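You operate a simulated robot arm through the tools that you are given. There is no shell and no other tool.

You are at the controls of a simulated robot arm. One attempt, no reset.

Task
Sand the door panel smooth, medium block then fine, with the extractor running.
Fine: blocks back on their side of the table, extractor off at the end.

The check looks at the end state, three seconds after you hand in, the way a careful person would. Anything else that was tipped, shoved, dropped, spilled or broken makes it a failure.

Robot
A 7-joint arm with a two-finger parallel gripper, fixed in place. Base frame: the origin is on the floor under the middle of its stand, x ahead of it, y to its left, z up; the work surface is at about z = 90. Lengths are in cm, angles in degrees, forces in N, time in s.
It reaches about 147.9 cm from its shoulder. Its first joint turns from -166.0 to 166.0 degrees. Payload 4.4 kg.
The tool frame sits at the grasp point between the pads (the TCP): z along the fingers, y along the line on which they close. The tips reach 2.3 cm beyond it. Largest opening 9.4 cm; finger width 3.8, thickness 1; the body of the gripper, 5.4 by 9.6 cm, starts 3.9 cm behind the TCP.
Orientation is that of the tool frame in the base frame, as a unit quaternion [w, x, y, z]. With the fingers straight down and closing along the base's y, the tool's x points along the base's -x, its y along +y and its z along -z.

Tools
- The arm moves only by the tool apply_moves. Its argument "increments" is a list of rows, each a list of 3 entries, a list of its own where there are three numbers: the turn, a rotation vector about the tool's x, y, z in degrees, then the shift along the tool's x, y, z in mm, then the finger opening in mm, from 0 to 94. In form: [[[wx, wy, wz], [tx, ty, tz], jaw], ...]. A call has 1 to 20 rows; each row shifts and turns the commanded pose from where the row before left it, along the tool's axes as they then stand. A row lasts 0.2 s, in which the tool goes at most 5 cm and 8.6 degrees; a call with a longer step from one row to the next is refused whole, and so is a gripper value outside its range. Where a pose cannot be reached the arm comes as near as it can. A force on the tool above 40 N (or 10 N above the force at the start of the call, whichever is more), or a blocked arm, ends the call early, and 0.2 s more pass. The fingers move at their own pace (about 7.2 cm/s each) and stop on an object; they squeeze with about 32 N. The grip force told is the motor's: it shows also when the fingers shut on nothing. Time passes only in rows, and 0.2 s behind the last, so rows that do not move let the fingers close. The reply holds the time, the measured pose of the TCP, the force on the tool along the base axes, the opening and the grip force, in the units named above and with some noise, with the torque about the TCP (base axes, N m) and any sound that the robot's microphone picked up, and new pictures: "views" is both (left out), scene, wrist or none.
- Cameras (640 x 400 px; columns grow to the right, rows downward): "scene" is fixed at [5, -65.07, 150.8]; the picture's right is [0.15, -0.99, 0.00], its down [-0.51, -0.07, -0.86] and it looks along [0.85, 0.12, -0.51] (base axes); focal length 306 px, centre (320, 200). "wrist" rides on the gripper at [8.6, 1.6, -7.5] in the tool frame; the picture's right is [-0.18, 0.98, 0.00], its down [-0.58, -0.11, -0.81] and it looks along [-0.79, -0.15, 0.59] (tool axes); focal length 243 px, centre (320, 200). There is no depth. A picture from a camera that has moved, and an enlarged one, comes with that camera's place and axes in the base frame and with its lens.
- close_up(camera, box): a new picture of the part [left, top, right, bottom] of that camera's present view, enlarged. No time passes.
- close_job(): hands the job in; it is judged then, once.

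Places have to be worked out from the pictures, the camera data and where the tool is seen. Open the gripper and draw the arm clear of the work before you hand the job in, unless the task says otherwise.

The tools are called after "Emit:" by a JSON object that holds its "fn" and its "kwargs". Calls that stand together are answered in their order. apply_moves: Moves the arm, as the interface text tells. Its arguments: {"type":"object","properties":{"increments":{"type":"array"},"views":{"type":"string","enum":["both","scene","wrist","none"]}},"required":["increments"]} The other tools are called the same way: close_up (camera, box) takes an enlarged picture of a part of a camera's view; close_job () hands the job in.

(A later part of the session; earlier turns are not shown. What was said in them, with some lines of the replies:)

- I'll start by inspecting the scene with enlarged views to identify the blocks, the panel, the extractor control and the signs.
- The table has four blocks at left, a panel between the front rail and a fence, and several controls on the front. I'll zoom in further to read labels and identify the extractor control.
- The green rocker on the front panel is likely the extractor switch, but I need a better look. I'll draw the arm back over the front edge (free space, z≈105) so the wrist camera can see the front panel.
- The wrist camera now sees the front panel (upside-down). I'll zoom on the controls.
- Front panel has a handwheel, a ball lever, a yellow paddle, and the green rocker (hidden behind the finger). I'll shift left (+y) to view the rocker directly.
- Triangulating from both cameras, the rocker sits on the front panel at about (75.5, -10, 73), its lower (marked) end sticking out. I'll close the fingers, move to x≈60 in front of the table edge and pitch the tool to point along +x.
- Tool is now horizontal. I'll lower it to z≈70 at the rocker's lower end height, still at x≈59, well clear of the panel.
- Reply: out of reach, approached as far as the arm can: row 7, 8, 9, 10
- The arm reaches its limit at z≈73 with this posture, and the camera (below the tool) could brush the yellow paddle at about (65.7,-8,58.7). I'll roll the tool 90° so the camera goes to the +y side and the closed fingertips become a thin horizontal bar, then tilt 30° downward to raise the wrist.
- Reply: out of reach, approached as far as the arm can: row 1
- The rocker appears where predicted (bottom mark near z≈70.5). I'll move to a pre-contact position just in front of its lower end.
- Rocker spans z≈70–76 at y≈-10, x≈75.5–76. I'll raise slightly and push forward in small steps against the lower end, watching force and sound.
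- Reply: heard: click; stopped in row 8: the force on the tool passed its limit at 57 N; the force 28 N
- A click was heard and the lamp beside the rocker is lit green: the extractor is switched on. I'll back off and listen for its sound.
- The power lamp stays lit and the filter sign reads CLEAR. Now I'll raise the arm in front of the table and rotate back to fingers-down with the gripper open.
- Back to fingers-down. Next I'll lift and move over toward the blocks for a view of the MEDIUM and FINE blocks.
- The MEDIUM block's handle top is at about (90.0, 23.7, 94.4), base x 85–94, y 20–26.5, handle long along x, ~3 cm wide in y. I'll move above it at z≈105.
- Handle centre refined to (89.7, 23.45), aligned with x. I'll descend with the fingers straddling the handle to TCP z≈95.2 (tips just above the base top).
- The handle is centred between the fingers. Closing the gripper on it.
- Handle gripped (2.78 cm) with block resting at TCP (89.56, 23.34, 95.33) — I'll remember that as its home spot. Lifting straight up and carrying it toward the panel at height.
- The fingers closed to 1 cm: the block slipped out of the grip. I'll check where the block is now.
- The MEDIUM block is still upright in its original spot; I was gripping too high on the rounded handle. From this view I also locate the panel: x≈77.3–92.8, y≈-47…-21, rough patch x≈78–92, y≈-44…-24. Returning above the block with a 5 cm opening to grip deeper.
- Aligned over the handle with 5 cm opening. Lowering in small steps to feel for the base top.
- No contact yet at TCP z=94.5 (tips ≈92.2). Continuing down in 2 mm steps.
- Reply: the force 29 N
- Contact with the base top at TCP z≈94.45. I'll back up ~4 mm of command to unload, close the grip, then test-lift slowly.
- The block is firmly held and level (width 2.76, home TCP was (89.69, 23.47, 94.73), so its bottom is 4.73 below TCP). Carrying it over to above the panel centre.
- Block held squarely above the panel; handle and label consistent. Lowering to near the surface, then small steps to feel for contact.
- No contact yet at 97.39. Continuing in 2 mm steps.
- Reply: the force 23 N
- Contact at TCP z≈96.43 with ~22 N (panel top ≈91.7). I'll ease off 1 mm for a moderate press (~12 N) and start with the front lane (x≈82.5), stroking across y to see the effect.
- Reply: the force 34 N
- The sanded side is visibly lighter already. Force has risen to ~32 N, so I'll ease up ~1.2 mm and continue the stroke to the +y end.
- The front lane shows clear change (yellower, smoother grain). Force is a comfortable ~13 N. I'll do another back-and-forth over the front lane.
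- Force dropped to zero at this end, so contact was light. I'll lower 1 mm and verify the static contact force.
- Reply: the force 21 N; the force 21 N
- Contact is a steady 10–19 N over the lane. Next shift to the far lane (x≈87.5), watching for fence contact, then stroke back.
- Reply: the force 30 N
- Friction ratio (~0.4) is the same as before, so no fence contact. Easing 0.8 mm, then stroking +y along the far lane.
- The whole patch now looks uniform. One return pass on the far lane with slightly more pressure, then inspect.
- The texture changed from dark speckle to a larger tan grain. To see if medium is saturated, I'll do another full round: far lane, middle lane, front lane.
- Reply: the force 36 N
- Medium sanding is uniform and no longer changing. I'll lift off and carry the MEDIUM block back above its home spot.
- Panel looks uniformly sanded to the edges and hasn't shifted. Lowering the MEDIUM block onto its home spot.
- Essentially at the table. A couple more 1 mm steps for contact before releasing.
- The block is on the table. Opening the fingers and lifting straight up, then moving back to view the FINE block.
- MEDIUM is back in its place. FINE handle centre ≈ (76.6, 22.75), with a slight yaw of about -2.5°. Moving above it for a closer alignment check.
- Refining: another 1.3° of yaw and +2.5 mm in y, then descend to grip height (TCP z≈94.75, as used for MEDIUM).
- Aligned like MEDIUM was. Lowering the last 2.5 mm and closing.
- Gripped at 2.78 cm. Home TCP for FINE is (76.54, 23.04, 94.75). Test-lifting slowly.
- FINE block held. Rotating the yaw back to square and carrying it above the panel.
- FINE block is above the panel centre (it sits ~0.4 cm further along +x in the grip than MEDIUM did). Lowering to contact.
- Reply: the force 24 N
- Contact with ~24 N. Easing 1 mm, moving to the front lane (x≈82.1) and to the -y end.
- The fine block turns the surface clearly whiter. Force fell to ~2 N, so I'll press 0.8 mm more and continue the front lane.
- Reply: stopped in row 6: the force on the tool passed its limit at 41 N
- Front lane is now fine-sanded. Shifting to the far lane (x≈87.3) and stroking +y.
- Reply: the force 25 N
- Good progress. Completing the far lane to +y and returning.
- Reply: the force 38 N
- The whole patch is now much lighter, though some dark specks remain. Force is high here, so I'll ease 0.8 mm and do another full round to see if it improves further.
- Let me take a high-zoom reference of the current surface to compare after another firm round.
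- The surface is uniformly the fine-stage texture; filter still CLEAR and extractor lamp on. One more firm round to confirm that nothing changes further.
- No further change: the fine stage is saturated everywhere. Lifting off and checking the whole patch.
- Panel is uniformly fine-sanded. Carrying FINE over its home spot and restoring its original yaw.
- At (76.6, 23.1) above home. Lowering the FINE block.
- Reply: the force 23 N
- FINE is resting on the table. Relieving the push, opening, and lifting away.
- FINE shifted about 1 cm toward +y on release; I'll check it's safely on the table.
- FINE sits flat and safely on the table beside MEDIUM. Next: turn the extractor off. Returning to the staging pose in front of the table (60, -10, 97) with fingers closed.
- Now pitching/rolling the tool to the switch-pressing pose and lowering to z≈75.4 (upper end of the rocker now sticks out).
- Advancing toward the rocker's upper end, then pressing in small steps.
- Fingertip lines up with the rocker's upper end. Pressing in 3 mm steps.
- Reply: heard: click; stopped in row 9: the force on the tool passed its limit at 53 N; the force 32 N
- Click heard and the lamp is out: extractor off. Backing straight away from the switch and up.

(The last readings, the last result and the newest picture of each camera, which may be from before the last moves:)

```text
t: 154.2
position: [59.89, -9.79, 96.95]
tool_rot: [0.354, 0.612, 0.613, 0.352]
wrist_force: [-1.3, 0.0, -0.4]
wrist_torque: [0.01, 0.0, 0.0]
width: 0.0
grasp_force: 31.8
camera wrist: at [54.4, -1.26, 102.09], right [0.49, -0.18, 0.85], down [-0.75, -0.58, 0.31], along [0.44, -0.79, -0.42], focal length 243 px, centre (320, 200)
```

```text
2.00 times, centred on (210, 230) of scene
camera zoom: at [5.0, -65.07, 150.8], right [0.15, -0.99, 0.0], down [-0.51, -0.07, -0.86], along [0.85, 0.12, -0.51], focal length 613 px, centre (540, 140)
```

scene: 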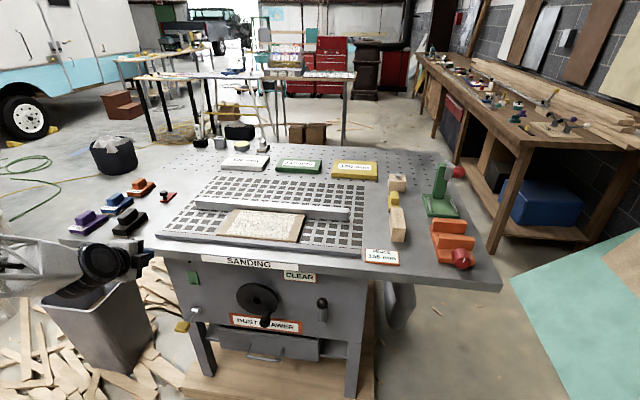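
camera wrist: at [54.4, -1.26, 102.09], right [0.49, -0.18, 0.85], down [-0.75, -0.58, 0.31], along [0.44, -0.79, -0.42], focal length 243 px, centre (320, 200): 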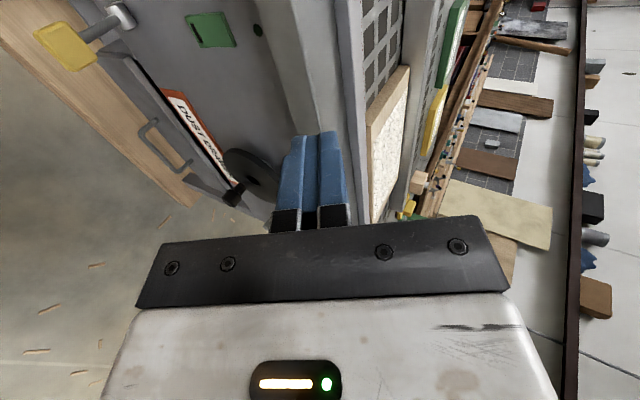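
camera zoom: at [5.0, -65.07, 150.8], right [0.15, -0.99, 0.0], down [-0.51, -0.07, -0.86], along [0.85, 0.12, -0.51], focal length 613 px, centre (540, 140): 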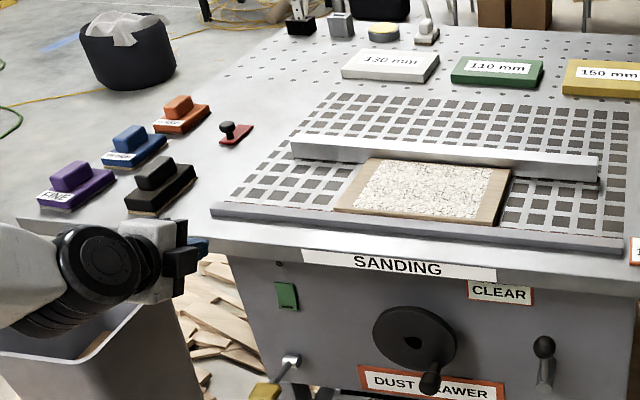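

Lamp is off, rocker is back to its original state, everything else is undisturbed. I'll return the tool to fingers-down, open the gripper, and draw the arm up and clear.

Emit:
{"fn": "apply_moves", "kwargs": {"increments": [[[3.6, 3.6, -6.22], [0, 0, 0], 94], [[3.6, 3.6, -6.22], [0, 0, 0], 94], [[3.6, 3.6, -6.22], [0, 0, 0], 94], [[3.6, 3.6, -6.22], [0, 0, 0], 94], [[3.6, 3.6, -6.22], [0, 0, 0], 94], [[3.6, 3.6, -6.22], [0, 0, 0], 94], [[3.6, 3.6, -6.22], [0, 0, 0], 94], [[3.6, 3.6, -6.22], [0, 0, 0], 94], [[3.6, 3.6, -6.22], [0, 0, 0], 94], [[3.6, 3.6, -6.22], [0, 0, 0], 94], [[3.6, 3.6, -6.22], [0, 0, 0], 94], [[3.6, 3.6, -6.22], [0, 0, 0], 94], [[3.6, 3.6, -6.22], [0, 0, 0], 94], [[0, 0, 0], [0, 0, -45], 94], [[0, 0, 0], [0, 0, -45], 94], [[0, 0, 0], [0, 0, -45], 94], [[0, 0, 0], [0, 0, -45], 94], [[0, 0, 0], [0, 0, -45], 94], [[0, 0, 0], [0, 0, 0], 94]]}}

Emit:
{"fn": "close_up", "kwargs": {"camera": "scene", "box": [160, 180, 352, 300]}}

Emit:
{"fn": "close_up", "kwargs": {"camera": "scene", "box": [50, 150, 210, 250]}}

```text
t: 158.2
position: [60.31, -9.97, 119.41]
tool_rot: [-0.001, 0.001, 1.0, -0.001]
wrist_force: [-0.2, 0.0, -0.5]
wrist_torque: [-0.02, -0.01, 0.03]
width: 9.41
grasp_force: 0.1
camera wrist: at [51.74, -8.44, 126.9], right [0.19, 0.98, 0.0], down [0.58, -0.11, 0.81], along [0.79, -0.15, -0.59], focal length 243 px, centre (320, 200)
```

scene: 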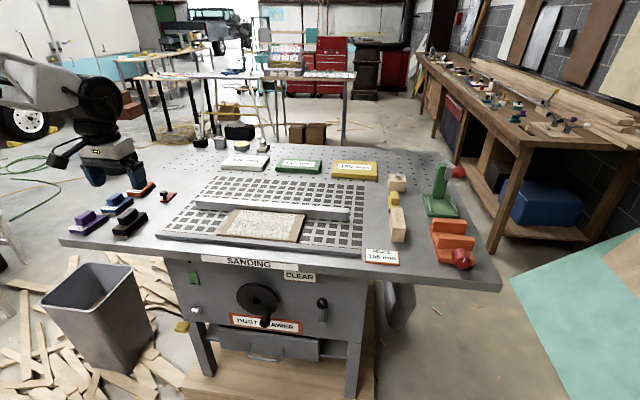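
wrist: 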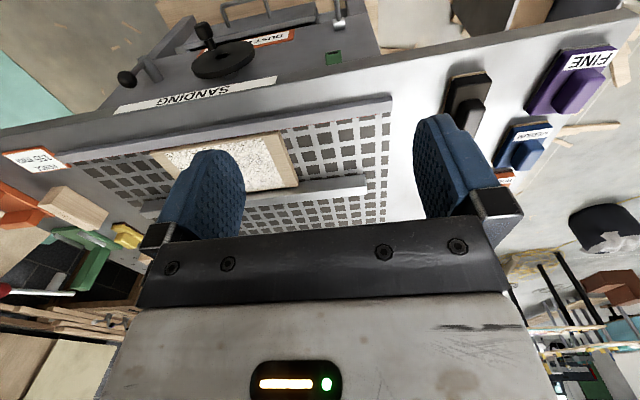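

```text
3.33 times, centred on (256, 240) of scene
camera zoom: at [5.0, -65.07, 150.8], right [0.15, -0.99, 0.0], down [-0.51, -0.07, -0.86], along [0.85, 0.12, -0.51], focal length 1021 px, centre (533, 67)
```

zoom: 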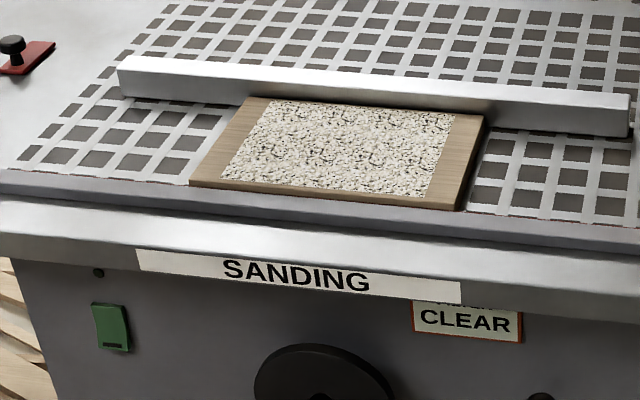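

```text
4.00 times, centred on (130, 200) of scene
camera zoom: at [5.0, -65.07, 150.8], right [0.15, -0.99, 0.0], down [-0.51, -0.07, -0.86], along [0.85, 0.12, -0.51], focal length 1226 px, centre (1080, 200)
```

zoom: 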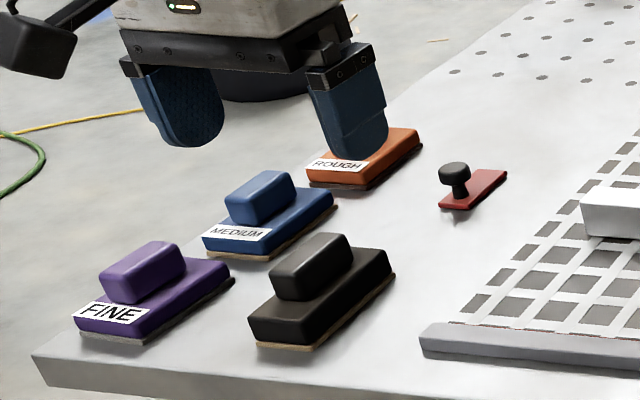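

The panel is uniformly fine-sanded, all blocks are upright on their side of the table, the extractor lamp is off, and the arm is clear with the gripper open. Handing in.

Emit:
{"fn": "close_job", "kwargs": {}}

```text
The job is handed in.
```

I sanded the door panel with the medium block and then the fine block, with the extractor running throughout. I then put both blocks back, switched the extractor off and handed the job in.

- **Panel:** it has one even fine-sanded finish from edge to edge. Some dark specks still show, and extra passes with the fine block didn't change them.
- **Blocks:** medium is back where it was. Fine slid about 1 cm toward the table's left edge when I let go. It is flat and still well inside that edge.
- **Slip:** the first try at picking up the medium block slipped because I gripped it too high. It stayed upright in its place and I picked it up lower the second time.
- **Extractor:** it was switched on before any sanding and off at the end, each time with a click, and its lamp is now dark. The filter sign read CLEAR throughout.

I saw nothing else tipped or shoved. The gripper is open and the arm is clear of the table.
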